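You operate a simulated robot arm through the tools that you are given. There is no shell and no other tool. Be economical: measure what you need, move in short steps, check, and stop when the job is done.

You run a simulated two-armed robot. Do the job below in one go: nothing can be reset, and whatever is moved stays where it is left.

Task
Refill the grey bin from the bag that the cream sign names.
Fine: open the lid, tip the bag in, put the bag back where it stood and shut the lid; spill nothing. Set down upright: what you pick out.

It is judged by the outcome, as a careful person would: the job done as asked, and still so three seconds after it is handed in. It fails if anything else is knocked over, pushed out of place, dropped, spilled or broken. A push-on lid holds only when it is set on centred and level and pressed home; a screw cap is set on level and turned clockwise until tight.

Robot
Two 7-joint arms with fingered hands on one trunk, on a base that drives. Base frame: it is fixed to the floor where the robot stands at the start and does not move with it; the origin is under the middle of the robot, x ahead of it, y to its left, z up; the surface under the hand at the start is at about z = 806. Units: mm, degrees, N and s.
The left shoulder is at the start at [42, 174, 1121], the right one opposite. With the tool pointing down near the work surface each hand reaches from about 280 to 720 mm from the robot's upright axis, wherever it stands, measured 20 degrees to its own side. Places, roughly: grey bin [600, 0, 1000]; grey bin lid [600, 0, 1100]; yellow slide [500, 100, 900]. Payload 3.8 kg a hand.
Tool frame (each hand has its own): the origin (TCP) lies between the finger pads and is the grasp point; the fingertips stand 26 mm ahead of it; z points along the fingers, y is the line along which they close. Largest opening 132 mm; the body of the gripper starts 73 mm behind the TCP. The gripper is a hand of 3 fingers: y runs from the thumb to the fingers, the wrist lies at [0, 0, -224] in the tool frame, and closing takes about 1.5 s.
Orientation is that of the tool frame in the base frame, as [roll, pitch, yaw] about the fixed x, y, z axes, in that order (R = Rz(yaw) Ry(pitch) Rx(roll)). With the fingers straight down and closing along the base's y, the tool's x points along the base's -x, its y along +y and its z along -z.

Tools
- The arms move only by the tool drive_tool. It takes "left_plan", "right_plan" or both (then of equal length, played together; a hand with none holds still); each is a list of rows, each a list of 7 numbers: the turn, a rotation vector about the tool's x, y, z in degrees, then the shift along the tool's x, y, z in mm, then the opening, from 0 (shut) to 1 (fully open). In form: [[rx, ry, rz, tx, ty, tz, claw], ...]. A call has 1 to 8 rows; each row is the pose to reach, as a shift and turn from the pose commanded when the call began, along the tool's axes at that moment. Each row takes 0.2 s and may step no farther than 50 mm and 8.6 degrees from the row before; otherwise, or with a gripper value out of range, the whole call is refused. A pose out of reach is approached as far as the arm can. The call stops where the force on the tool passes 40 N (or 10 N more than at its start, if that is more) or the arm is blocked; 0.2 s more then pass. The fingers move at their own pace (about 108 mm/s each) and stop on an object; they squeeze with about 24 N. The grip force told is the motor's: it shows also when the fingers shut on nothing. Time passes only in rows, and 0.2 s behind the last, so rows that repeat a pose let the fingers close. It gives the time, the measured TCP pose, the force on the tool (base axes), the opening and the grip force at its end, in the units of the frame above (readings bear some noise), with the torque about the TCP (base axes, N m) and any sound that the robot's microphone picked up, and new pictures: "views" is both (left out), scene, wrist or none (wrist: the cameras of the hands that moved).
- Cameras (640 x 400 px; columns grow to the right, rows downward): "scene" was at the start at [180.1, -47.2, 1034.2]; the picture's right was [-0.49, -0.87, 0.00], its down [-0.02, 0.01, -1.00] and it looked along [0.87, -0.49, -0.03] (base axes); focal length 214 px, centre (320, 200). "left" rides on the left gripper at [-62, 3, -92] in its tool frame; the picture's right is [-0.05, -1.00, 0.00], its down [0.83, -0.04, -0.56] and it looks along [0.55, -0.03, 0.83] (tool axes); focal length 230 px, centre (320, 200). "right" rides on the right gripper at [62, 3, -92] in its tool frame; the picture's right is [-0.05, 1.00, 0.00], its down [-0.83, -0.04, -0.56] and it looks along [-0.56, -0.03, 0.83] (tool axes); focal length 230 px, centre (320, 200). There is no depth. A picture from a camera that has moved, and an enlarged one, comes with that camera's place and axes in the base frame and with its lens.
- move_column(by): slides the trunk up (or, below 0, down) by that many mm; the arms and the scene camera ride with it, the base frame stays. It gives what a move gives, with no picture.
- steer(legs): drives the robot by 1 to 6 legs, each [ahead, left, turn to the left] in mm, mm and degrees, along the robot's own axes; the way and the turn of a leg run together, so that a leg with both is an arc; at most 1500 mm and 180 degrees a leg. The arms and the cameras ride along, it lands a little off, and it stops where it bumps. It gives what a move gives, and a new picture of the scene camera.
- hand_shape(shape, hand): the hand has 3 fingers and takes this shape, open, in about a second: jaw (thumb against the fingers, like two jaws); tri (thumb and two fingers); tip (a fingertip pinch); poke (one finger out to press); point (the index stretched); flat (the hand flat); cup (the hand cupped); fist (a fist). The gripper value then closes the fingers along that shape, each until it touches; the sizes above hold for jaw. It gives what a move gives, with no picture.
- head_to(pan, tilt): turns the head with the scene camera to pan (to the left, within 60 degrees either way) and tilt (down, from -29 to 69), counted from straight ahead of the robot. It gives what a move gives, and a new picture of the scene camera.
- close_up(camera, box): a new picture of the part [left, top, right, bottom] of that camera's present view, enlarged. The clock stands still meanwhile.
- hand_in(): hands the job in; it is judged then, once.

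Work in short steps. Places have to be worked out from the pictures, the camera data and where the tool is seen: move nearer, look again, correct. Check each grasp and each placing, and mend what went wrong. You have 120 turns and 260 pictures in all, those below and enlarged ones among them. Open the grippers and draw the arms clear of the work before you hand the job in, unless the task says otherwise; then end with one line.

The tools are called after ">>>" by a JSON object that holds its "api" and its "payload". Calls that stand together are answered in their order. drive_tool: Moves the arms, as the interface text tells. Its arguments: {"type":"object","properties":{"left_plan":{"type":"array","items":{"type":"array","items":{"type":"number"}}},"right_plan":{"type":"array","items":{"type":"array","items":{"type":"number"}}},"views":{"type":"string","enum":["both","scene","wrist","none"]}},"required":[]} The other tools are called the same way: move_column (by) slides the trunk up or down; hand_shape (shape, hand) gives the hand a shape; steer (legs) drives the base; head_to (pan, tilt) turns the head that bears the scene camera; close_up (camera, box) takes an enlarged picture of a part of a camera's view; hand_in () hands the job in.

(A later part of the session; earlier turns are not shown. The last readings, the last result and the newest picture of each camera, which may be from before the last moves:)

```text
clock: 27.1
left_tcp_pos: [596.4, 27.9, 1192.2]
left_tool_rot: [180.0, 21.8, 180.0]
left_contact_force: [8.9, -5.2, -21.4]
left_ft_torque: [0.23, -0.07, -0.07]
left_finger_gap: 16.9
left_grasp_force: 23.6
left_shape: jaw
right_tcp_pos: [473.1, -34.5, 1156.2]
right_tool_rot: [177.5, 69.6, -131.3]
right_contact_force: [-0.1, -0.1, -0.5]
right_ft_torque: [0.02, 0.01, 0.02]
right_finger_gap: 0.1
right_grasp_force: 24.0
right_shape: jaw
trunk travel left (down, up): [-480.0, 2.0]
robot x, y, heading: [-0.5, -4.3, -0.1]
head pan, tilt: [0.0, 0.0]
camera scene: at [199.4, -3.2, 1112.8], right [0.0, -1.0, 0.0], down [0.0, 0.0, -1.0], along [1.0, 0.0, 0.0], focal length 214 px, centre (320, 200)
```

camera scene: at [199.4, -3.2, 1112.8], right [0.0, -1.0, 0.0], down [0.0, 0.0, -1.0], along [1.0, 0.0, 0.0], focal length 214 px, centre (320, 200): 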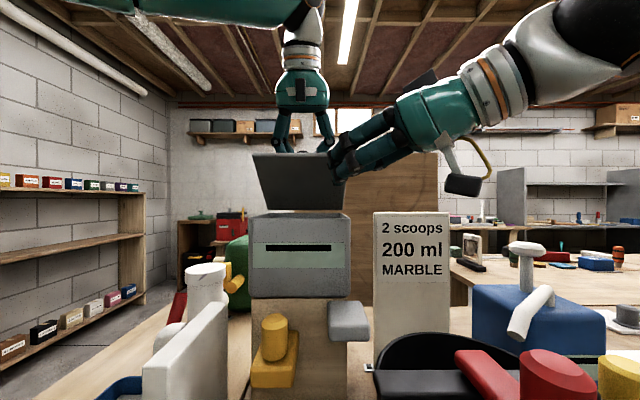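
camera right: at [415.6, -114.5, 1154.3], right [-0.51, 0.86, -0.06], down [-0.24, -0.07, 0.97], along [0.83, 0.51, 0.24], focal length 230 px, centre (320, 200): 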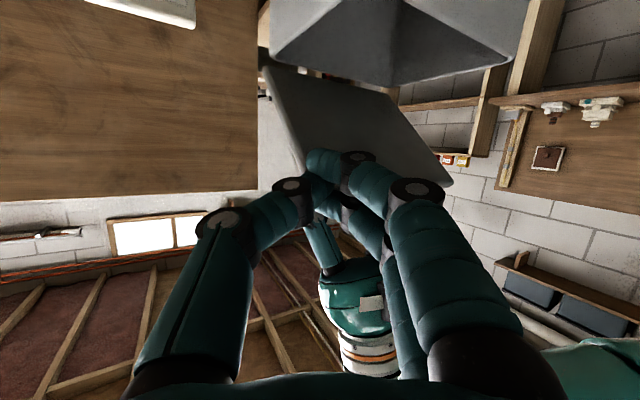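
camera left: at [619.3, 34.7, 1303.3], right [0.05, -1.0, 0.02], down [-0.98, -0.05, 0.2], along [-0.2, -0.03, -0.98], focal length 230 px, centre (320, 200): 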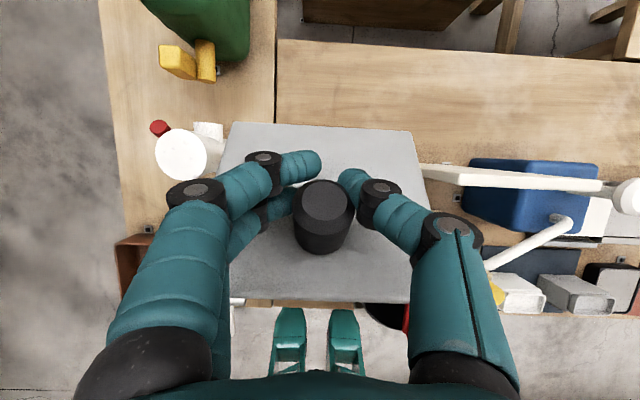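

That works. Now I move the tips forward to meet the lid's underside around (558,5,1162).

>>> {"api": "drive_tool", "payload": {"right_plan": [[0, 0, 0, -12, -14, 17, 0], [0, 0, 0, -24, -28, 34, 0], [0, 0, 0, -35, -41, 50, 0]]}}

```text
clock: 27.9
left_tcp_pos: [599.3, 28.9, 1193.9]
left_tool_rot: [180.0, 22.1, -179.8]
left_contact_force: [25.8, -6.0, -14.7]
left_ft_torque: [0.14, -0.25, -0.04]
left_finger_gap: 16.9
left_grasp_force: 24.6
left_shape: jaw
right_tcp_pos: [523.8, -36.0, 1174.6]
right_tool_rot: [176.9, 69.4, -131.5]
right_contact_force: [-15.4, 1.1, -6.6]
right_ft_torque: [-0.05, 0.02, 0.12]
right_finger_gap: 0.1
right_grasp_force: 24.5
right_shape: jaw
right hand out of reach, approached as far as the arm can: row 2, 3
trunk travel left (down, up): [-480.0, 2.0]
robot x, y, heading: [2.6, 2.6, -0.0]
head pan, tilt: [0.0, 0.0]
camera scene: at [199.8, -3.7, 1112.7], right [0.0, -1.0, 0.0], down [0.0, 0.0, -1.0], along [1.0, 0.0, 0.0], focal length 214 px, centre (320, 200)
camera right: at [452.2, -117.1, 1149.5], right [-0.77, 0.64, 0.07], down [-0.09, -0.22, 0.97], along [0.63, 0.74, 0.23], focal length 230 px, centre (320, 200)
```

scene: 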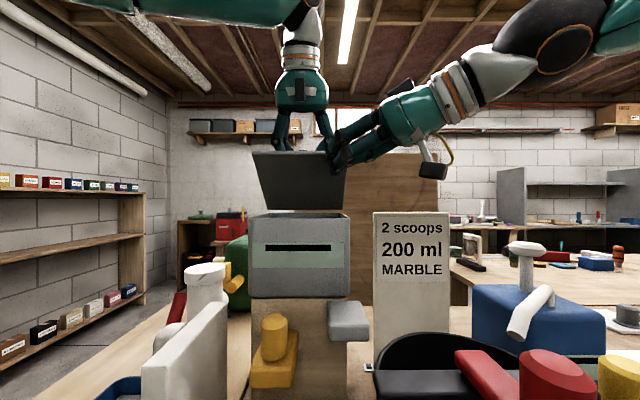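
right: 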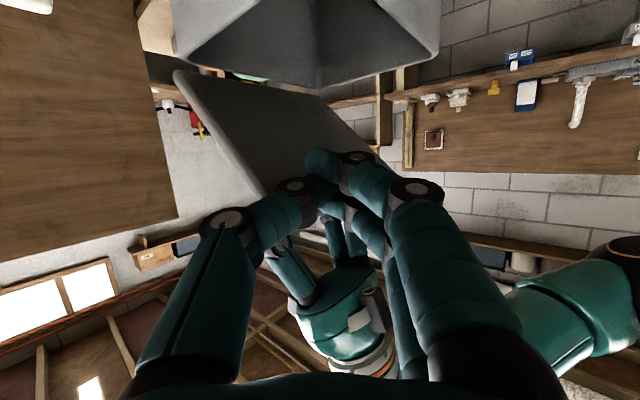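

Contact is made, but the arm is at its limit again. I back off slightly, turn the hand more leftward, and push with the side of the fingers.

>>> {"api": "drive_tool", "payload": {"right_plan": [[0, 0, 0, 10, 12, -12, 0], [-8, 0, 0, 15, 12, -12, 0], [-16, 0, 0, 15, 12, -12, 0], [-24, 0, 0, 15, 12, -12, 0], [-30, 0, 0, 15, 12, -12, 0]]}}

```text
clock: 29.1
left_tcp_pos: [595.9, 29.4, 1193.4]
left_tool_rot: [-180.0, 21.8, 179.9]
left_contact_force: [7.2, -4.0, -20.7]
left_ft_torque: [0.2, -0.13, -0.11]
left_finger_gap: 16.3
left_grasp_force: 24.3
left_shape: jaw
right_tcp_pos: [466.1, -67.4, 1161.4]
right_tool_rot: [147.6, 69.9, -131.1]
right_contact_force: [-0.2, 0.4, -0.4]
right_ft_torque: [0.02, 0.01, -0.03]
right_finger_gap: 0.0
right_grasp_force: 24.0
right_shape: jaw
right hand out of reach, approached as far as the arm can: row 2, 3, 4, 5
trunk travel left (down, up): [-480.0, 2.0]
robot x, y, heading: [-4.9, -6.1, -0.4]
head pan, tilt: [0.0, 0.0]
camera scene: at [199.1, -3.4, 1112.9], right [0.0, -1.0, 0.0], down [0.0, 0.0, -1.0], along [1.0, 0.0, 0.0], focal length 214 px, centre (320, 200)
camera right: at [437.7, -171.5, 1131.5], right [-0.95, 0.19, 0.23], down [0.16, -0.32, 0.93], along [0.25, 0.93, 0.27], focal length 230 px, centre (320, 200)
```

scene: 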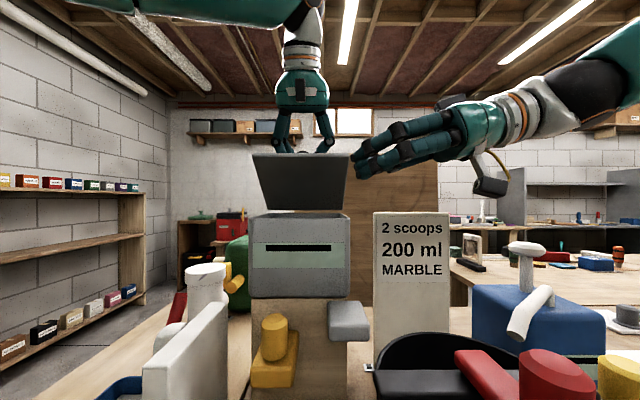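
right: 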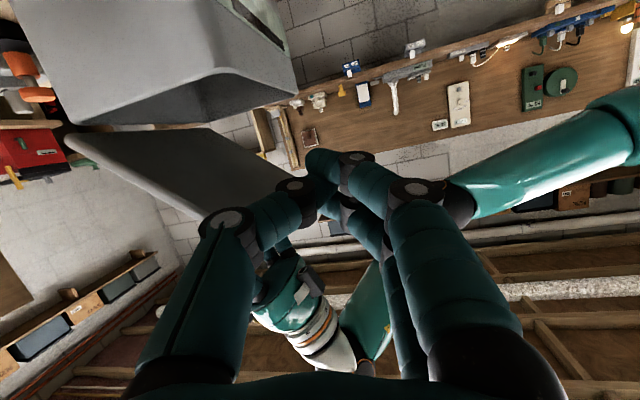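

Mirroring what worked for the left arm, the right should point straight forward. I turn it back clockwise (about the vertical) while staying in front of the lid.

>>> {"api": "drive_tool", "payload": {"right_plan": [[8.3, 0, 0, 0, -4, 0, 0], [16.6, 0, 0, 0, -8, 0, 0], [24.9, 0, 0, -1, -12, 0, 0], [33.2, 0, 0, -2, -16, 0, 0], [41.5, 0, 0, -3, -20, 0, 0], [49.8, 0, 0, -4, -23, 0, 0], [58.1, 0, 0, -5, -26, 0, 0], [66, 0, 0, -5, -30, 0, 0]], "views": "scene"}}

```text
clock: 30.9
left_tcp_pos: [596.1, 29.9, 1192.7]
left_tool_rot: [-179.9, 21.9, 180.0]
left_contact_force: [9.6, -4.0, -19.1]
left_ft_torque: [0.17, -0.08, -0.07]
left_finger_gap: 16.6
left_grasp_force: 23.8
left_shape: jaw
right_tcp_pos: [491.3, -79.9, 1157.7]
right_tool_rot: [-154.6, 69.6, -131.2]
right_contact_force: [0.0, -0.1, -0.1]
right_ft_torque: [-0.02, 0.0, 0.01]
right_finger_gap: 0.0
right_grasp_force: 24.0
right_shape: jaw
right hand out of reach, approached as far as the arm can: row 4, 5, 7, 8
trunk travel left (down, up): [-480.0, 2.0]
robot x, y, heading: [-1.4, 0.3, 0.1]
head pan, tilt: [0.0, 0.0]
camera scene: at [199.4, -3.4, 1112.9], right [0.0, -1.0, 0.0], down [0.0, 0.0, -1.0], along [1.0, 0.0, 0.0], focal length 214 px, centre (320, 200)
```

scene: 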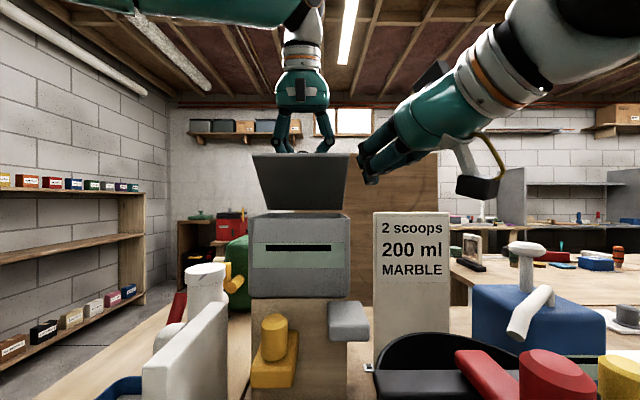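

Pointing about 22° left of ahead now. I turn the rest of the way and move under the lid toward (530,-40,1150).

>>> {"api": "drive_tool", "payload": {"right_plan": [[8, 0, 0, -2, 4, 4, 0], [16, 0, 0, -4, 8, 10, 0], [18, 0, 0, -8, 15, 30, 0], [18, 0, 0, -12, 21, 51, 0]], "views": "scene"}}

```text
clock: 31.9
left_tcp_pos: [596.3, 27.7, 1193.1]
left_tool_rot: [179.9, 21.7, 180.0]
left_contact_force: [9.3, -4.7, -19.3]
left_ft_torque: [0.21, -0.13, -0.09]
left_finger_gap: 16.5
left_grasp_force: 24.1
left_shape: jaw
right_tcp_pos: [491.6, -108.0, 1165.4]
right_tool_rot: [-146.0, 69.6, -131.1]
right_contact_force: [-0.2, 0.1, -0.2]
right_ft_torque: [-0.03, 0.0, 0.01]
right_finger_gap: 0.0
right_grasp_force: 24.0
right_shape: jaw
right hand out of reach, approached as far as the arm can: row 1, 2, 3, 4
trunk travel left (down, up): [-480.0, 2.0]
robot x, y, heading: [-0.0, 1.9, -0.0]
head pan, tilt: [0.0, 0.0]
camera scene: at [199.3, -3.5, 1112.9], right [0.0, -1.0, 0.0], down [0.0, 0.0, -1.0], along [1.0, 0.0, 0.0], focal length 214 px, centre (320, 200)
```

scene: 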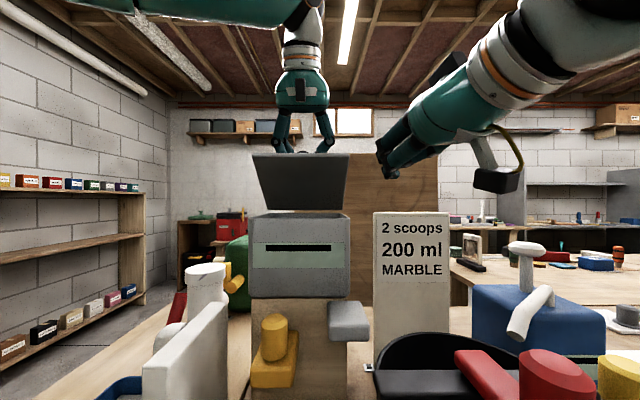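

The right arm's wrist is in an awkward twist (mirrored from the left it should be rolled 180°). I draw it back clear and roll the hand about its own axis to look for a better branch.

>>> {"api": "drive_tool", "payload": {"right_plan": [[-5, 0, 0, 0, -10, -30, 0], [-10, 0, 0, 0, -20, -60, 0], [-10, 0, -8, 0, -20, -60, 0], [-10, 0, -16, 0, -20, -60, 0], [-10, 0, -24, 0, -20, -60, 0], [-10, 0, -32, 0, -20, -60, 0], [-10, 0, -40, 0, -20, -60, 0], [-10, 0, -48, 0, -20, -60, 0]], "views": "scene"}}

```text
clock: 33.7
left_tcp_pos: [596.3, 29.6, 1191.5]
left_tool_rot: [-180.0, 21.8, 180.0]
left_contact_force: [9.6, -6.3, -20.1]
left_ft_torque: [0.14, -0.1, -0.06]
left_finger_gap: 16.6
left_grasp_force: 24.1
left_shape: jaw
right_tcp_pos: [440.9, -137.6, 1187.4]
right_tool_rot: [-115.9, 30.2, -82.3]
right_contact_force: [-0.3, -0.5, 0.1]
right_ft_torque: [-0.04, -0.01, 0.02]
right_finger_gap: 0.1
right_grasp_force: 24.1
right_shape: jaw
trunk travel left (down, up): [-480.0, 2.0]
robot x, y, heading: [0.5, 1.1, -0.0]
head pan, tilt: [0.0, 0.0]
camera scene: at [199.2, -3.4, 1112.9], right [0.0, -1.0, 0.0], down [0.0, 0.0, -1.0], along [1.0, 0.0, 0.0], focal length 214 px, centre (320, 200)
```

scene: 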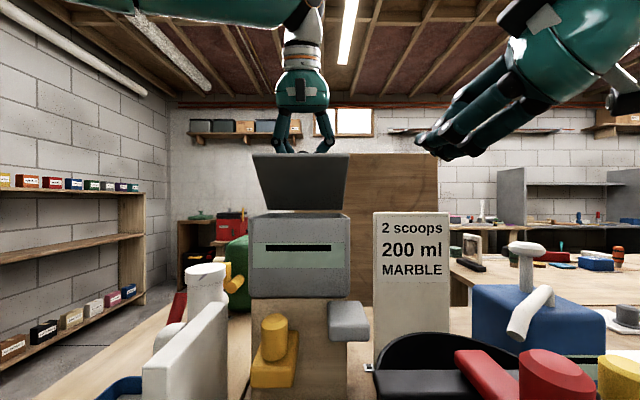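

The roll proceeds without limits; I continue it.

>>> {"api": "drive_tool", "payload": {"right_plan": [[0, 0, -8, 0, 0, 0, 0], [0, 0, -16, 0, 0, 0, 0], [0, 0, -24, 0, 0, 0, 0], [0, 0, -32, 0, 0, 0, 0], [0, 0, -40, 0, 0, 0, 0], [0, 0, -48, 0, 0, 0, 0], [0, 0, -56, 0, 0, 0, 0], [0, 0, -64, 0, 0, 0, 0]], "views": "wrist"}}

```text
clock: 35.5
left_tcp_pos: [597.4, 30.1, 1193.2]
left_tool_rot: [180.0, 21.8, -180.0]
left_contact_force: [8.8, -6.2, -18.5]
left_ft_torque: [0.13, -0.09, -0.1]
left_finger_gap: 16.4
left_grasp_force: 23.9
left_shape: jaw
right_tcp_pos: [440.0, -137.1, 1186.3]
right_tool_rot: [-115.6, -28.5, -55.6]
right_contact_force: [0.9, 0.0, 0.3]
right_ft_torque: [0.03, 0.0, -0.02]
right_finger_gap: 0.0
right_grasp_force: 24.2
right_shape: jaw
trunk travel left (down, up): [-480.0, 2.0]
robot x, y, heading: [-5.5, 0.2, 0.1]
head pan, tilt: [0.0, 0.0]
camera right: at [389.9, -215.4, 1248.9], right [-0.14, -0.56, -0.82], down [-0.88, 0.44, -0.15], along [0.44, 0.7, -0.56], focal length 230 px, centre (320, 200)
```

right: 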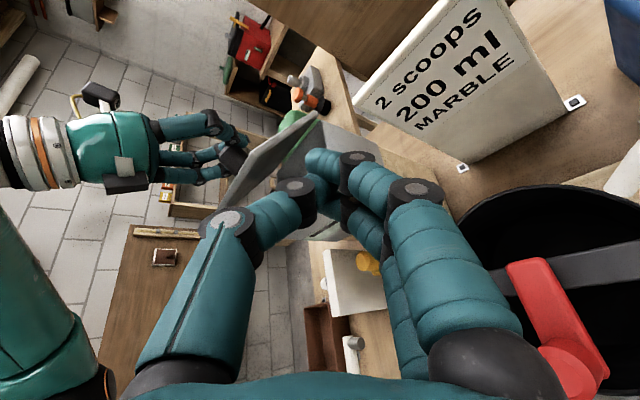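

>>> {"api": "drive_tool", "payload": {"right_plan": [[0, 0, -8, 0, 0, 0, 0], [0, 0, -16, 0, 0, 0, 0], [0, 0, -24, 0, 0, 0, 0], [0, 0, -32, 0, 0, 0, 0], [0, 0, -40, 0, 0, 0, 0], [0, 0, -48, 0, 0, 0, 0], [0, 0, -56, 0, 0, 0, 0]], "views": "both"}}

```text
clock: 37.1
left_tcp_pos: [596.8, 29.3, 1193.0]
left_tool_rot: [179.9, 21.8, -179.9]
left_contact_force: [8.5, -5.2, -19.3]
left_ft_torque: [0.16, -0.12, -0.06]
left_finger_gap: 16.7
left_grasp_force: 23.9
left_shape: jaw
right_tcp_pos: [441.0, -136.5, 1187.7]
right_tool_rot: [-173.0, -67.6, 14.1]
right_contact_force: [-0.4, 0.3, 0.5]
right_ft_torque: [-0.03, 0.02, -0.01]
right_finger_gap: 0.0
right_grasp_force: 23.7
right_shape: jaw
trunk travel left (down, up): [-480.0, 2.0]
robot x, y, heading: [-0.3, 0.4, -0.1]
head pan, tilt: [0.0, 0.0]
camera scene: at [199.1, -3.6, 1112.9], right [0.0, -1.0, 0.0], down [0.0, 0.0, -1.0], along [1.0, 0.0, 0.0], focal length 214 px, centre (320, 200)
camera right: at [383.9, -165.4, 1278.5], right [0.33, -0.94, -0.09], down [-0.8, -0.22, -0.56], along [0.5, 0.26, -0.83], focal length 230 px, centre (320, 200)
```

scene: 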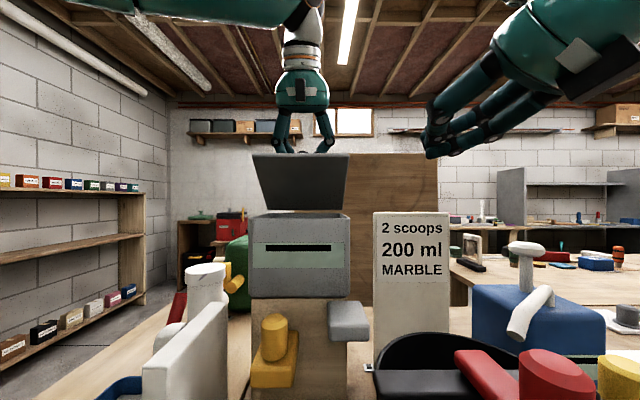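
right: 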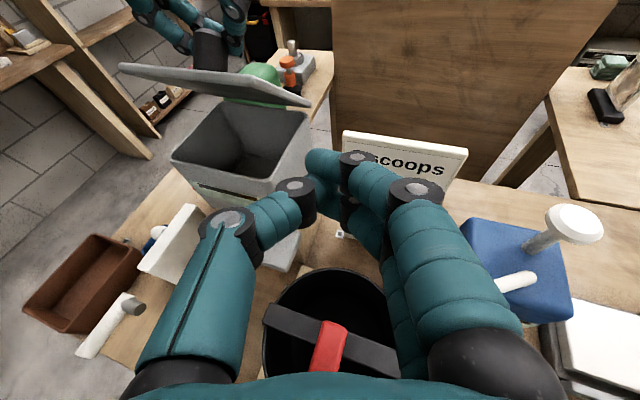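

Now the camera is upright and the right hand is in its natural posture. I advance the closed fingers under the lid's front, to about (525,-20,1162).

>>> {"api": "drive_tool", "payload": {"right_plan": [[0, 0, 0, -5, -20, 30, 0], [0, 0, 0, 0, -40, 60, 0], [0, 0, 0, 10, -60, 90, 0], [0, 0, 0, 19, -79, 120, 0]], "views": "both"}}

```text
clock: 38.1
left_tcp_pos: [596.8, 27.7, 1191.8]
left_tool_rot: [179.9, 21.9, -180.0]
left_contact_force: [9.6, -5.5, -17.4]
left_ft_torque: [0.11, -0.11, -0.07]
left_finger_gap: 16.7
left_grasp_force: 23.9
left_shape: jaw
right_tcp_pos: [498.1, -79.7, 1167.5]
right_tool_rot: [-172.7, -67.7, 13.5]
right_contact_force: [-0.9, 0.2, 1.1]
right_ft_torque: [-0.01, 0.0, 0.0]
right_finger_gap: 0.1
right_grasp_force: 24.3
right_shape: jaw
right hand out of reach, approached as far as the arm can: row 3, 4
trunk travel left (down, up): [-480.0, 2.0]
robot x, y, heading: [2.3, 2.6, 0.1]
head pan, tilt: [0.0, 0.0]
camera scene: at [199.1, -3.6, 1112.9], right [0.0, -1.0, 0.0], down [0.0, 0.0, -1.0], along [1.0, 0.0, 0.0], focal length 214 px, centre (320, 200)
camera right: at [441.0, -109.2, 1259.3], right [0.33, -0.94, -0.1], down [-0.8, -0.22, -0.56], along [0.5, 0.26, -0.83], focal length 230 px, centre (320, 200)
```

scene: 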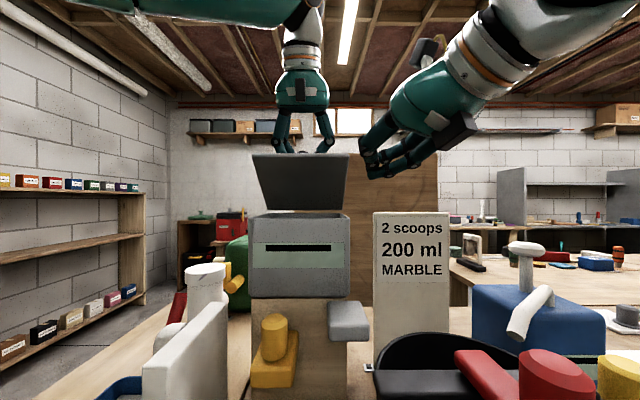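
right: 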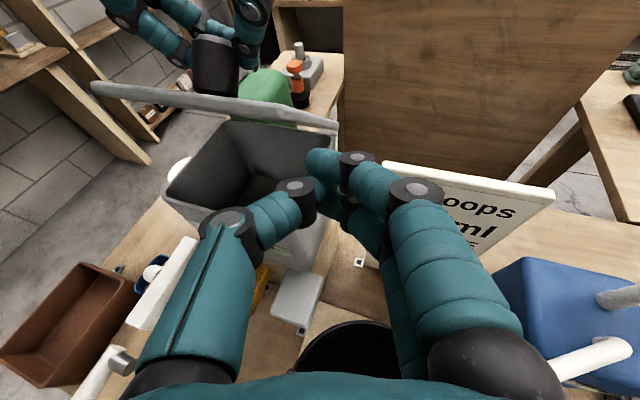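

Still limited; I try it pointing straight ahead like the left arm did (turn 20° clockwise) while moving toward y≈-40.

>>> {"api": "drive_tool", "payload": {"right_plan": [[-7, 0, 0, 0, 0, 0, 0], [-14, 0, 0, 0, -3, 3, 0], [-21, 0, 0, 0, -8, 10, 0], [-21, 0, 0, 0, -20, 30, 0], [-21, 0, 0, 0, -34, 50, 0]], "views": "none"}}

```text
clock: 39.3
left_tcp_pos: [595.1, 28.8, 1192.2]
left_tool_rot: [179.9, 21.8, 179.9]
left_contact_force: [6.7, -6.6, -18.0]
left_ft_torque: [0.07, -0.09, -0.06]
left_finger_gap: 16.4
left_grasp_force: 24.2
left_shape: jaw
right_tcp_pos: [470.2, -142.7, 1212.5]
right_tool_rot: [166.1, -67.6, 13.7]
right_contact_force: [0.6, 0.6, -0.2]
right_ft_torque: [-0.02, -0.01, 0.03]
right_finger_gap: 0.0
right_grasp_force: 24.0
right_shape: jaw
right hand out of reach, approached as far as the arm can: row 1, 2, 3, 4, 5
trunk travel left (down, up): [-480.0, 2.0]
robot x, y, heading: [-0.8, 3.5, -0.2]
head pan, tilt: [0.0, 0.0]
```

The right arm is ill-placed for this from where the robot stands. Better: lower the lid again, then drive nearer the bin. I swing the lid down along the reverse arc.

>>> {"api": "drive_tool", "payload": {"left_plan": [[0, -8, 0, 15.7, 0, 1.3, 0], [0, -16, 0, 31, 0, 4.8, 0], [0, -24, 0, 45.8, 0, 10.5, 0], [0, -32, 0, 59.5, 0, 18.1, 0], [0, -38, 0, 69, 0, 25, 0]], "views": "both"}}

```text
clock: 40.5
left_tcp_pos: [543.7, 28.4, 1144.0]
left_tool_rot: [-179.8, 60.1, -179.7]
left_contact_force: [20.9, -6.5, -9.4]
left_ft_torque: [0.14, -0.2, -0.02]
left_finger_gap: 16.5
left_grasp_force: 24.0
left_shape: jaw
right_tcp_pos: [470.8, -142.9, 1211.3]
right_tool_rot: [166.4, -67.6, 13.6]
right_contact_force: [-0.3, 1.1, 0.5]
right_ft_torque: [0.01, 0.01, -0.01]
right_finger_gap: 0.0
right_grasp_force: 24.2
right_shape: jaw
trunk travel left (down, up): [-480.0, 2.0]
robot x, y, heading: [0.4, 1.4, -0.0]
head pan, tilt: [0.0, 0.0]
camera scene: at [200.1, -3.7, 1112.9], right [0.0, -1.0, 0.0], down [0.0, 0.0, -1.0], along [1.0, 0.0, 0.0], focal length 214 px, centre (320, 200)
camera left: at [494.2, 31.4, 1244.8], right [0.03, -1.0, 0.05], down [-0.9, -0.05, -0.44], along [0.44, -0.03, -0.9], focal length 230 px, centre (320, 200)
```

scene: 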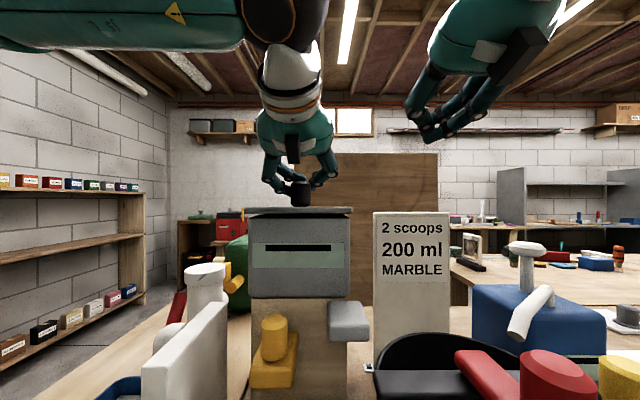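
left: 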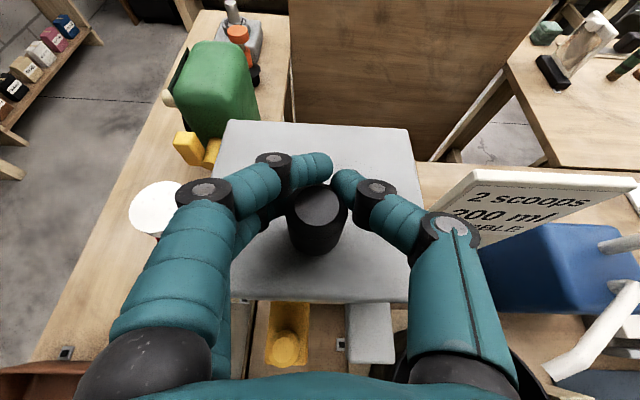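

The lid is almost down; I lower the last bit, open the fingers and lift the hand clear.

>>> {"api": "drive_tool", "payload": {"left_plan": [[0, -2, 0, 5, 0, 0, 0], [0, -3, 0, 9.4, 0, -0.5, 0], [0, -3, 0, 9.4, 0, -0.5, 0.3], [0, -3, 0, 9.4, 0, -0.5, 0.7], [0, -3, 0, 4, 0, -6, 1], [0, -3, 0, -30, 0, -25, 1], [0, -3, 0, -65, 0, -45, 1]], "views": "both"}}

```text
clock: 42.1
left_tcp_pos: [532.7, 26.5, 1222.9]
left_tool_rot: [180.0, 62.9, 180.0]
left_contact_force: [-0.9, -0.7, 0.8]
left_ft_torque: [-0.02, 0.0, -0.02]
left_finger_gap: 132.0
left_grasp_force: 0.1
left_shape: jaw
right_tcp_pos: [468.3, -141.4, 1213.8]
right_tool_rot: [166.2, -67.8, 13.8]
right_contact_force: [-0.1, 0.4, -0.7]
right_ft_torque: [0.0, 0.02, 0.01]
right_finger_gap: 0.0
right_grasp_force: 23.7
right_shape: jaw
trunk travel left (down, up): [-480.0, 2.0]
robot x, y, heading: [1.5, -0.2, -0.0]
head pan, tilt: [0.0, 0.0]
camera scene: at [196.7, -3.0, 1113.5], right [0.0, -1.0, 0.0], down [0.0, 0.0, -1.0], along [1.0, 0.0, 0.0], focal length 214 px, centre (320, 200)
camera left: at [479.7, 29.8, 1321.1], right [0.02, -1.0, 0.05], down [-0.87, -0.04, -0.49], along [0.49, -0.03, -0.87], focal length 230 px, centre (320, 200)
```

scene: 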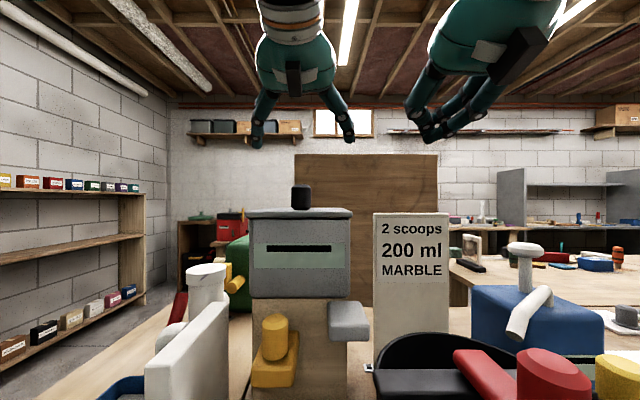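
left: 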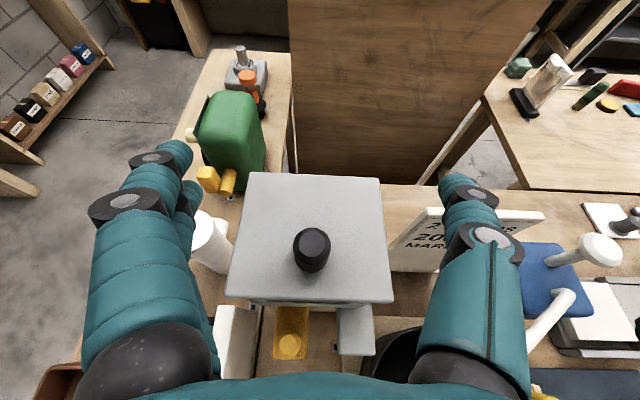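

Lid shut again. Now I drive the robot forward in a small step (arms are high, clear of everything) to gain reach.

>>> {"api": "steer", "payload": {"legs": [[60, 0, 0]]}}

```text
clock: 43.0
left_tcp_pos: [558.1, 26.9, 1221.5]
left_tool_rot: [-179.7, 62.8, -179.9]
left_contact_force: [0.3, -0.2, -0.3]
left_ft_torque: [0.0, 0.02, -0.03]
left_finger_gap: 131.8
left_grasp_force: 0.0
left_shape: jaw
right_tcp_pos: [490.3, -140.9, 1212.3]
right_tool_rot: [166.4, -67.6, 13.5]
right_contact_force: [0.1, -0.3, -0.5]
right_ft_torque: [-0.03, -0.03, 0.0]
right_finger_gap: 0.0
right_grasp_force: 24.8
right_shape: jaw
trunk travel left (down, up): [-480.0, 2.0]
robot x, y, heading: [19.9, -0.8, -0.1]
head pan, tilt: [0.0, 0.0]
stopped in leg 1: the robot was blocked; the commanded pose is now the measured one
camera scene: at [219.1, -2.9, 1112.6], right [0.0, -1.0, 0.0], down [0.0, 0.0, -1.0], along [1.0, 0.0, 0.0], focal length 214 px, centre (320, 200)
```

scene: 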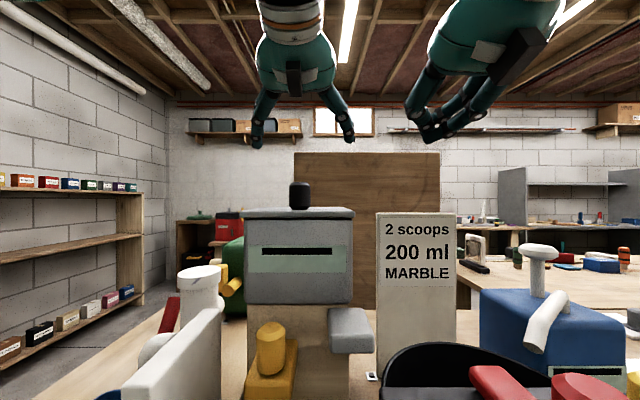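

Blocked by the bench after 20 mm. Instead I back off a little and turn the robot right, which brings the left shoulder about 100 mm nearer the bin; the arms sweep above everything.

>>> {"api": "steer", "payload": {"legs": [[-30, 0, 0], [0, 0, -38]]}}

```text
clock: 45.6
left_tcp_pos: [429.2, -305.8, 1223.6]
left_tool_rot: [-179.8, 63.1, 142.4]
left_contact_force: [-1.1, 0.2, 0.0]
left_ft_torque: [0.03, -0.01, -0.02]
left_finger_gap: 131.9
left_grasp_force: 0.1
left_shape: jaw
right_tcp_pos: [272.8, -397.8, 1214.0]
right_tool_rot: [166.1, -67.8, -24.2]
right_contact_force: [0.4, 0.9, 0.2]
right_ft_torque: [0.0, -0.02, 0.03]
right_finger_gap: 0.0
right_grasp_force: 23.7
right_shape: jaw
trunk travel left (down, up): [-480.0, 2.0]
robot x, y, heading: [-8.0, -1.1, -37.9]
head pan, tilt: [0.0, 0.0]
camera scene: at [145.4, -124.2, 1113.5], right [-0.61, -0.79, 0.0], down [0.0, 0.0, -1.0], along [0.79, -0.61, 0.0], focal length 214 px, centre (320, 200)
```

scene: 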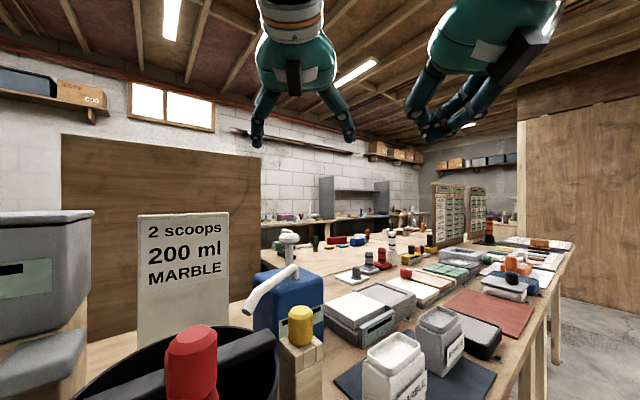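

Now I bring the left hand back over the knob, turning it to point straight ahead (+x), and pan the head to watch the bin.

>>> {"api": "drive_tool", "payload": {"left_plan": [[-4.2, 0, -2.1, 11, 40.5, -12, 1], [-8.4, 0, -4.3, 22, 81, -24, 1], [-12.6, 0, -6.4, 33, 121.5, -36, 1], [-16.8, 0, -8.6, 44, 162, -48, 1], [-21, 0, -10.7, 55, 202.5, -61, 1], [-25.1, 0, -12.8, 66, 243, -73, 1], [-29.3, 0, -15, 77, 283.5, -85, 1], [-33.5, 0, -17.1, 87.5, 324, -97, 1]], "views": "wrist"}}

>>> {"api": "head_to", "payload": {"pan": 45, "tilt": 0}}

```text
clock: 47.4
left_tcp_pos: [532.2, 26.8, 1191.5]
left_tool_rot: [-179.8, 62.9, -179.8]
left_contact_force: [-1.0, 0.5, -0.4]
left_ft_torque: [0.02, -0.02, -0.02]
left_finger_gap: 131.9
left_grasp_force: 0.0
left_shape: jaw
left hand out of reach, approached as far as the arm can: row 8
right_tcp_pos: [273.2, -396.9, 1214.2]
right_tool_rot: [166.0, -67.8, -23.9]
right_contact_force: [-0.3, -0.4, -0.4]
right_ft_torque: [0.0, 0.04, 0.03]
right_finger_gap: 0.2
right_grasp_force: 24.4
right_shape: jaw
trunk travel left (down, up): [-480.0, 2.0]
robot x, y, heading: [-11.1, -3.4, -37.6]
head pan, tilt: [0.0, 0.0]
camera left: at [477.7, 29.2, 1289.5], right [0.02, -1.0, 0.05], down [-0.87, -0.04, -0.49], along [0.49, -0.03, -0.87], focal length 230 px, centre (320, 200)
```

left: 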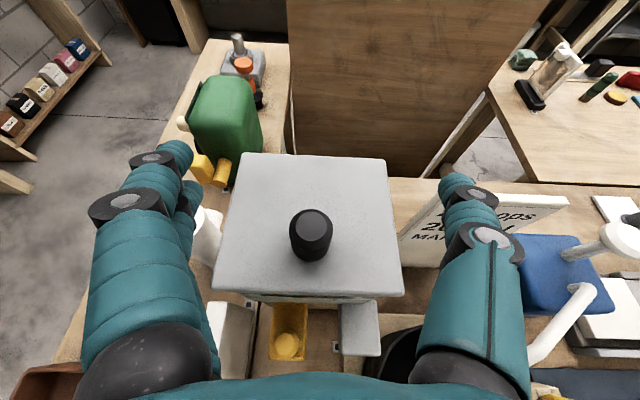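

```text
clock: 48.5
left_tcp_pos: [531.5, 23.7, 1192.7]
left_tool_rot: [-179.7, 62.8, -179.9]
left_contact_force: [-0.4, 0.0, -0.3]
left_ft_torque: [-0.01, -0.04, -0.02]
left_finger_gap: 131.9
left_grasp_force: 0.1
left_shape: jaw
right_tcp_pos: [273.3, -397.9, 1213.5]
right_tool_rot: [166.1, -67.8, -24.2]
right_contact_force: [-0.8, 0.3, -0.2]
right_ft_torque: [-0.01, 0.02, 0.0]
right_finger_gap: 0.1
right_grasp_force: 23.7
right_shape: jaw
trunk travel left (down, up): [-480.0, 2.0]
robot x, y, heading: [-10.1, -1.9, -37.6]
head pan, tilt: [45.0, 0.0]
camera scene: at [163.6, -57.9, 1113.5], right [0.12, -0.99, 0.0], down [0.0, 0.0, -1.0], along [0.99, 0.12, 0.0], focal length 214 px, centre (320, 200)
```

scene: 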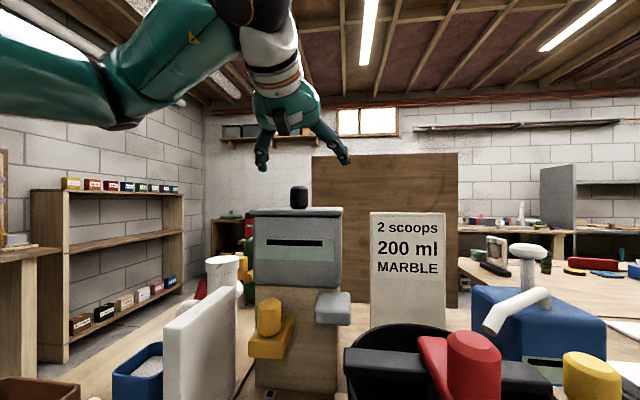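

The current limit is the arm being folded too tightly. Better: grasp the knob from the left side, hand pointing to −y and closing along x, so the wrist stays beside the bin and simply rolls as the lid swings. I shift the robot left 150 mm for that.

>>> {"api": "steer", "payload": {"legs": [[-92, 118, 0]]}}

```text
clock: 50.3
left_tcp_pos: [527.3, 168.2, 1191.2]
left_tool_rot: [-179.6, 62.9, 179.9]
left_contact_force: [0.1, -0.2, -0.7]
left_ft_torque: [-0.02, 0.01, -0.02]
left_finger_gap: 131.8
left_grasp_force: 0.0
left_shape: jaw
right_tcp_pos: [266.7, -253.0, 1214.5]
right_tool_rot: [165.9, -67.9, -24.2]
right_contact_force: [0.8, -0.1, 0.2]
right_ft_torque: [0.0, -0.01, -0.04]
right_finger_gap: 0.0
right_grasp_force: 23.8
right_shape: jaw
trunk travel left (down, up): [-480.0, 2.0]
robot x, y, heading: [-14.0, 142.9, -38.0]
head pan, tilt: [45.0, 0.0]
stopped in leg 1: the robot was blocked; the commanded pose is now the measured one
camera scene: at [158.5, 88.3, 1113.5], right [0.12, -0.99, 0.0], down [0.0, 0.0, -1.0], along [0.99, 0.12, 0.0], focal length 214 px, centre (320, 200)
```

scene: 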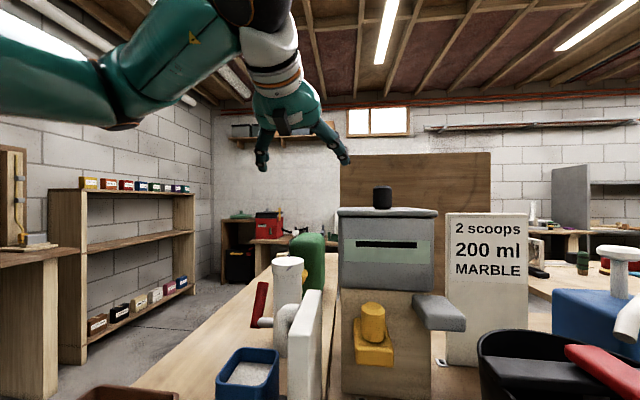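

Now at a good spot. I yaw the left hand clockwise in place, toward pointing to the right (−y), well above everything.

>>> {"api": "drive_tool", "payload": {"left_plan": [[7.1, 0, 3.64, 0, 0, 0, 1], [14.2, 0, 7.3, 0, 0, 0, 1], [21.3, 0, 10.9, 0, 0, 0, 1], [28.4, 0, 14.6, 0, 0, 0, 1], [35.5, 0, 18.2, 0, 0, 0, 1], [42.6, 0, 21.8, 0, 0, 0, 1], [49.7, 0, 25.5, 0, 0, 0, 1], [56.8, 0, 29.1, 0, 0, 0, 1]], "views": "none"}}

```text
clock: 52.1
left_tcp_pos: [526.5, 167.5, 1191.7]
left_tool_rot: [-179.9, 63.1, 115.9]
left_contact_force: [-0.3, 0.5, 1.0]
left_ft_torque: [-0.01, 0.01, -0.01]
left_finger_gap: 131.8
left_grasp_force: 0.0
left_shape: jaw
left hand out of reach, approached as far as the arm can: row 1, 2, 3
right_tcp_pos: [266.2, -254.7, 1214.4]
right_tool_rot: [166.1, -67.8, -24.3]
right_contact_force: [0.6, 0.4, 0.3]
right_ft_torque: [-0.03, 0.0, 0.0]
right_finger_gap: 0.1
right_grasp_force: 24.4
right_shape: jaw
trunk travel left (down, up): [-480.0, 2.0]
robot x, y, heading: [-16.6, 146.5, -38.1]
head pan, tilt: [45.0, 0.0]
```

Now level the hand and bring it to the pre-grasp spot left of the knob, around (538,115,1130).

>>> {"api": "drive_tool", "payload": {"left_plan": [[4.4, -5.7, 2.3, 6, -3, 16, 1], [8.9, -11.5, 4.5, 14, -6, 34, 1], [13.3, -17.2, 6.8, 22, -9, 50, 1], [17.8, -23, 9.1, 30, -12, 66, 1]], "views": "both"}}

```text
clock: 53.1
left_tcp_pos: [536.1, 119.5, 1132.8]
left_tool_rot: [137.4, 84.2, 54.3]
left_contact_force: [0.1, -0.6, -0.5]
left_ft_torque: [0.0, 0.02, -0.03]
left_finger_gap: 131.8
left_grasp_force: 0.0
left_shape: jaw
right_tcp_pos: [268.0, -255.6, 1213.5]
right_tool_rot: [166.1, -67.9, -24.4]
right_contact_force: [-0.6, 0.1, 0.0]
right_ft_torque: [0.01, 0.0, 0.02]
right_finger_gap: 0.0
right_grasp_force: 24.0
right_shape: jaw
trunk travel left (down, up): [-480.0, 2.0]
robot x, y, heading: [-11.7, 142.5, -38.0]
head pan, tilt: [45.0, 0.0]
camera scene: at [158.6, 86.3, 1113.3], right [0.12, -0.99, 0.0], down [0.0, 0.0, -1.0], along [0.99, 0.12, 0.0], focal length 214 px, centre (320, 200)
camera left: at [525.4, 204.9, 1202.4], right [-0.99, -0.11, -0.02], down [-0.06, 0.61, -0.79], along [0.1, -0.78, -0.62], focal length 230 px, centre (320, 200)
```

scene: 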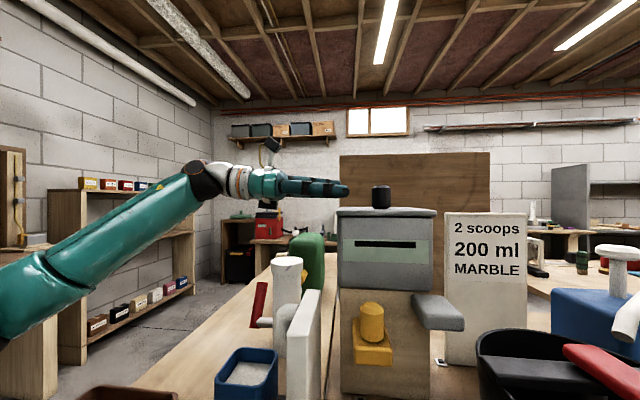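
left: 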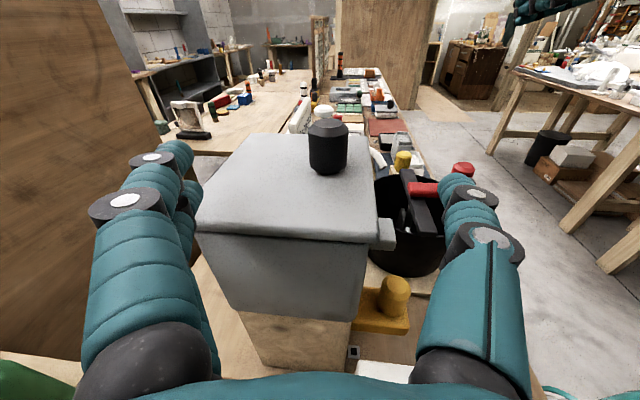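

The knob sits at (540,30) in this view. I advance along −y so that it lies between the pads.

>>> {"api": "drive_tool", "payload": {"left_plan": [[0, 0, 0, 0, -2, 28, 1], [0, 0, 0, 0, -4, 56, 1], [0, 0, 0, 0, -6, 82, 1]], "views": "both"}}

```text
clock: 53.9
left_tcp_pos: [538.3, 39.6, 1127.9]
left_tool_rot: [138.9, 84.2, 55.2]
left_contact_force: [-0.2, -0.4, 0.3]
left_ft_torque: [-0.02, 0.01, 0.02]
left_finger_gap: 131.6
left_grasp_force: 0.0
left_shape: jaw
right_tcp_pos: [265.4, -255.6, 1214.6]
right_tool_rot: [166.2, -67.9, -24.5]
right_contact_force: [-0.4, 0.7, -0.5]
right_ft_torque: [0.01, -0.03, 0.01]
right_finger_gap: 0.0
right_grasp_force: 23.7
right_shape: jaw
trunk travel left (down, up): [-480.0, 2.0]
robot x, y, heading: [-14.4, 142.8, -37.9]
head pan, tilt: [45.0, 0.0]
camera scene: at [158.4, 86.2, 1113.4], right [0.12, -0.99, 0.0], down [0.0, 0.0, -1.0], along [0.99, 0.12, 0.0], focal length 214 px, centre (320, 200)
camera left: at [527.4, 125.3, 1198.0], right [-0.99, -0.11, -0.02], down [-0.06, 0.62, -0.79], along [0.1, -0.78, -0.62], focal length 230 px, centre (320, 200)
```

scene: 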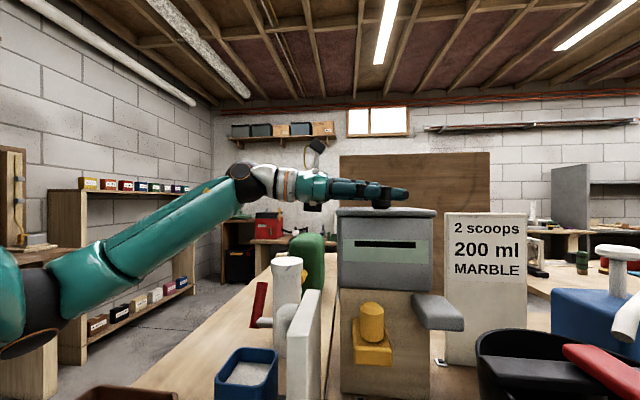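
left: 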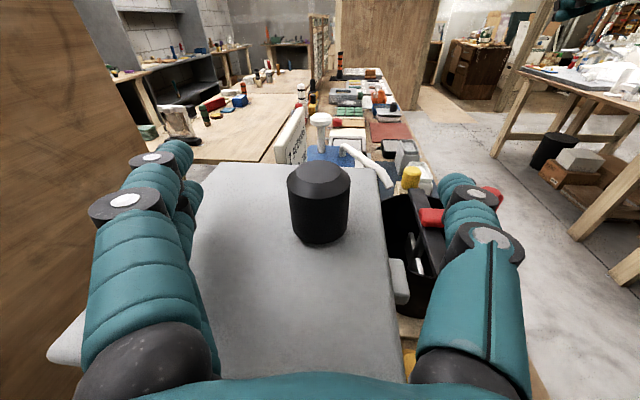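

The knob appears where the good grip had it. I close the fingers.

>>> {"api": "drive_tool", "payload": {"left_plan": [[0, 0, 0, 0, 0, 0, 0.5], [0, 0, 0, 0, 0, 0, 0.2], [0, 0, 0, 0, 0, 0, 0], [0, 0, 0, 0, 0, 0, 0], [0, 0, 0, 0, 0, 0, 0], [0, 0, 0, 0, 0, 0, 0]], "views": "wrist"}}

```text
clock: 55.3
left_tcp_pos: [538.9, 38.6, 1129.3]
left_tool_rot: [138.5, 84.0, 55.0]
left_contact_force: [0.1, -4.8, 1.4]
left_ft_torque: [-0.04, 0.0, -0.04]
left_finger_gap: 23.0
left_grasp_force: 24.0
left_shape: jaw
right_tcp_pos: [266.2, -254.7, 1214.1]
right_tool_rot: [166.2, -67.8, -24.4]
right_contact_force: [-0.5, -0.2, 0.6]
right_ft_torque: [0.0, 0.0, 0.0]
right_finger_gap: 0.2
right_grasp_force: 24.3
right_shape: jaw
trunk travel left (down, up): [-480.0, 2.0]
robot x, y, heading: [-11.3, 147.5, -38.1]
head pan, tilt: [45.0, 0.0]
camera left: at [527.2, 125.3, 1198.3], right [-0.99, -0.11, -0.02], down [-0.06, 0.62, -0.79], along [0.1, -0.78, -0.62], focal length 230 px, centre (320, 200)
```

left: 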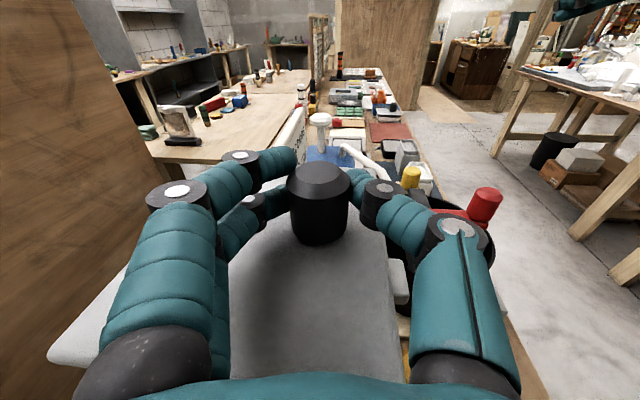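

Good grip (gap 23). I swing the lid up about the hinge by rolling the hand, first to ~40°.

>>> {"api": "drive_tool", "payload": {"left_plan": [[0.66, 0.94, -7.91, -13.2, 7.6, -0.2, 0], [1.3, 1.9, -15.8, -25.2, 16.8, -0.1, 0], [2, 2.8, -23.7, -35.9, 27.7, 0.3, 0], [2.6, 3.7, -31.6, -44.9, 39.9, 1, 0], [3.3, 4.7, -39.6, -52.1, 53.3, 2, 0]], "views": "scene"}}

```text
clock: 56.5
left_tcp_pos: [588.1, 39.1, 1187.5]
left_tool_rot: [-103.0, 53.1, 171.7]
left_contact_force: [-6.5, -0.9, 6.2]
left_ft_torque: [-0.15, 0.21, -0.14]
left_finger_gap: 22.4
left_grasp_force: 23.6
left_shape: jaw
right_tcp_pos: [266.3, -255.0, 1214.2]
right_tool_rot: [166.2, -67.9, -24.4]
right_contact_force: [0.5, -0.4, 0.1]
right_ft_torque: [0.01, -0.01, -0.01]
right_finger_gap: 0.0
right_grasp_force: 24.1
right_shape: jaw
trunk travel left (down, up): [-480.0, 2.0]
robot x, y, heading: [-13.2, 148.4, -38.1]
head pan, tilt: [45.0, 0.0]
camera scene: at [157.0, 86.6, 1113.8], right [0.12, -0.99, 0.0], down [0.0, 0.0, -1.0], along [0.99, 0.12, 0.0], focal length 214 px, centre (320, 200)
```

scene: 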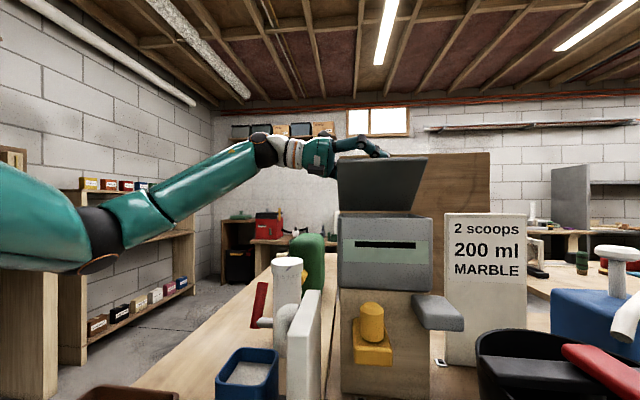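

Works smoothly. The arc is self-similar, so I repeat the same rows to reach ~72°.

>>> {"api": "drive_tool", "payload": {"left_plan": [[0.66, 0.94, -7.91, -13.2, 7.6, -0.2, 0], [1.3, 1.9, -15.8, -25.2, 16.8, -0.1, 0], [2, 2.8, -23.7, -35.9, 27.7, 0.3, 0], [2.6, 3.7, -31.6, -44.9, 39.9, 1, 0]], "views": "scene"}}

```text
clock: 57.5
left_tcp_pos: [647.1, 38.9, 1197.4]
left_tool_rot: [-98.6, 21.4, 174.6]
left_contact_force: [-2.2, -3.7, 10.5]
left_ft_torque: [-0.31, 0.22, -0.04]
left_finger_gap: 22.3
left_grasp_force: 23.6
left_shape: jaw
right_tcp_pos: [265.3, -254.1, 1214.1]
right_tool_rot: [166.2, -67.9, -24.5]
right_contact_force: [-0.8, 0.4, 0.2]
right_ft_torque: [0.02, -0.02, 0.01]
right_finger_gap: 0.0
right_grasp_force: 24.4
right_shape: jaw
trunk travel left (down, up): [-480.0, 2.0]
robot x, y, heading: [-12.3, 145.4, -38.1]
head pan, tilt: [45.0, 0.0]
camera scene: at [157.2, 86.2, 1113.7], right [0.12, -0.99, 0.0], down [0.0, 0.0, -1.0], along [0.99, 0.12, 0.0], focal length 214 px, centre (320, 200)
```

scene: 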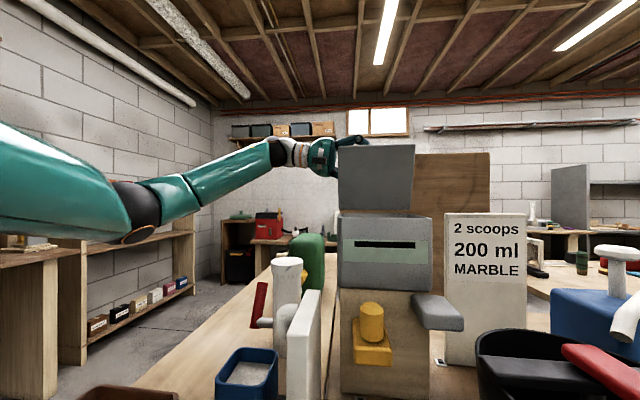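

Lid at ~72°, light forces. I continue past vertical, to ~100°, with a slight upward correction.

>>> {"api": "drive_tool", "payload": {"left_plan": [[0.66, 0.94, -7.91, -14.3, 5, -0.5, 0], [1.3, 1.9, -15.8, -26.3, 14, -0.5, 0], [2, 2.8, -23.7, -37, 25, 0, 0], [2.5, 3.4, -29, -43, 34, 0.5, 0]], "views": "scene"}}

```text
clock: 58.5
left_tcp_pos: [693.1, 36.3, 1184.0]
left_tool_rot: [-96.1, -7.6, 174.5]
left_contact_force: [-15.7, -3.7, 11.0]
left_ft_torque: [-0.1, -0.15, -0.23]
left_finger_gap: 22.4
left_grasp_force: 24.1
left_shape: jaw
right_tcp_pos: [262.7, -255.1, 1215.2]
right_tool_rot: [166.4, -68.0, -24.6]
right_contact_force: [-0.4, 0.3, -0.3]
right_ft_torque: [0.0, -0.03, 0.03]
right_finger_gap: 0.0
right_grasp_force: 24.1
right_shape: jaw
trunk travel left (down, up): [-480.0, 2.0]
robot x, y, heading: [-20.3, 142.8, -38.4]
head pan, tilt: [45.0, 0.0]
camera scene: at [153.9, 86.2, 1114.4], right [0.12, -0.99, 0.0], down [0.0, 0.0, -1.0], along [0.99, 0.12, 0.0], focal length 214 px, centre (320, 200)
```

scene: 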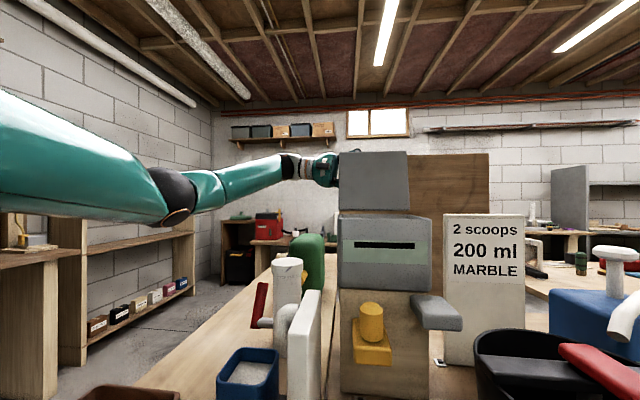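

The lid is at ~97° and meets a stop (past vertical). I open the fingers and watch whether the lid stays.

>>> {"api": "drive_tool", "payload": {"left_plan": [[0, 0, 0, 0, 0, 0, 0.15], [0, 0, 0, 0, 0, 0, 0.3], [0, 0, 0, 0, 0, 0, 0.6], [0, 0, 0, 0, 0, 0, 0.6], [0, 0, 0, 0, 0, -20, 0.6], [0, 0, 0, 0, 0, -60, 0.6], [0, 0, 0, 0, 0, -105, 0.6]], "views": "both"}}

```text
clock: 60.1
left_tcp_pos: [714.5, 146.4, 1188.5]
left_tool_rot: [-96.0, -7.7, 174.9]
left_contact_force: [-0.1, -0.5, 0.4]
left_ft_torque: [-0.03, -0.01, -0.01]
left_finger_gap: 78.8
left_grasp_force: 0.0
left_shape: jaw
right_tcp_pos: [266.4, -252.6, 1214.0]
right_tool_rot: [166.0, -67.7, -24.2]
right_contact_force: [0.2, 0.5, -1.0]
right_ft_torque: [-0.04, 0.0, 0.0]
right_finger_gap: 0.1
right_grasp_force: 24.1
right_shape: jaw
trunk travel left (down, up): [-480.0, 2.0]
robot x, y, heading: [-13.0, 142.0, -37.8]
head pan, tilt: [45.0, 0.0]
camera scene: at [158.3, 87.5, 1113.5], right [0.12, -0.99, 0.0], down [0.0, 0.0, -1.0], along [0.99, 0.12, 0.0], focal length 214 px, centre (320, 200)
camera left: at [783.5, 232.0, 1188.8], right [0.18, -0.12, 0.98], down [-0.76, 0.62, 0.21], along [-0.63, -0.78, 0.02], focal length 230 px, centre (320, 200)
```

scene: 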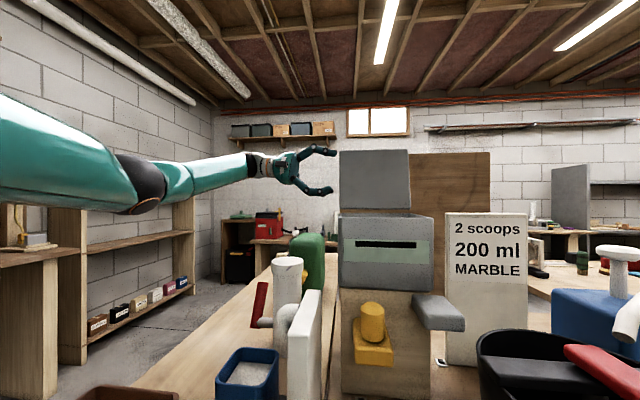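
left: 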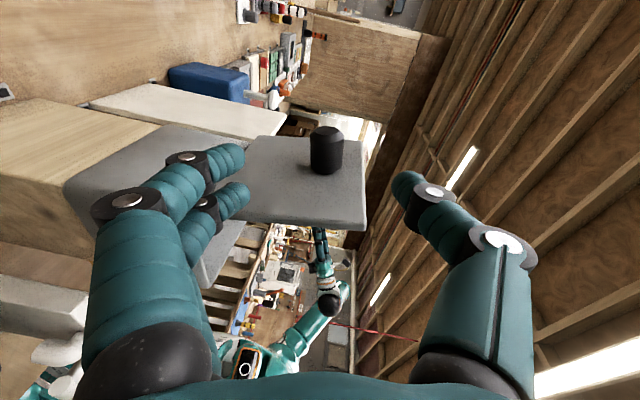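

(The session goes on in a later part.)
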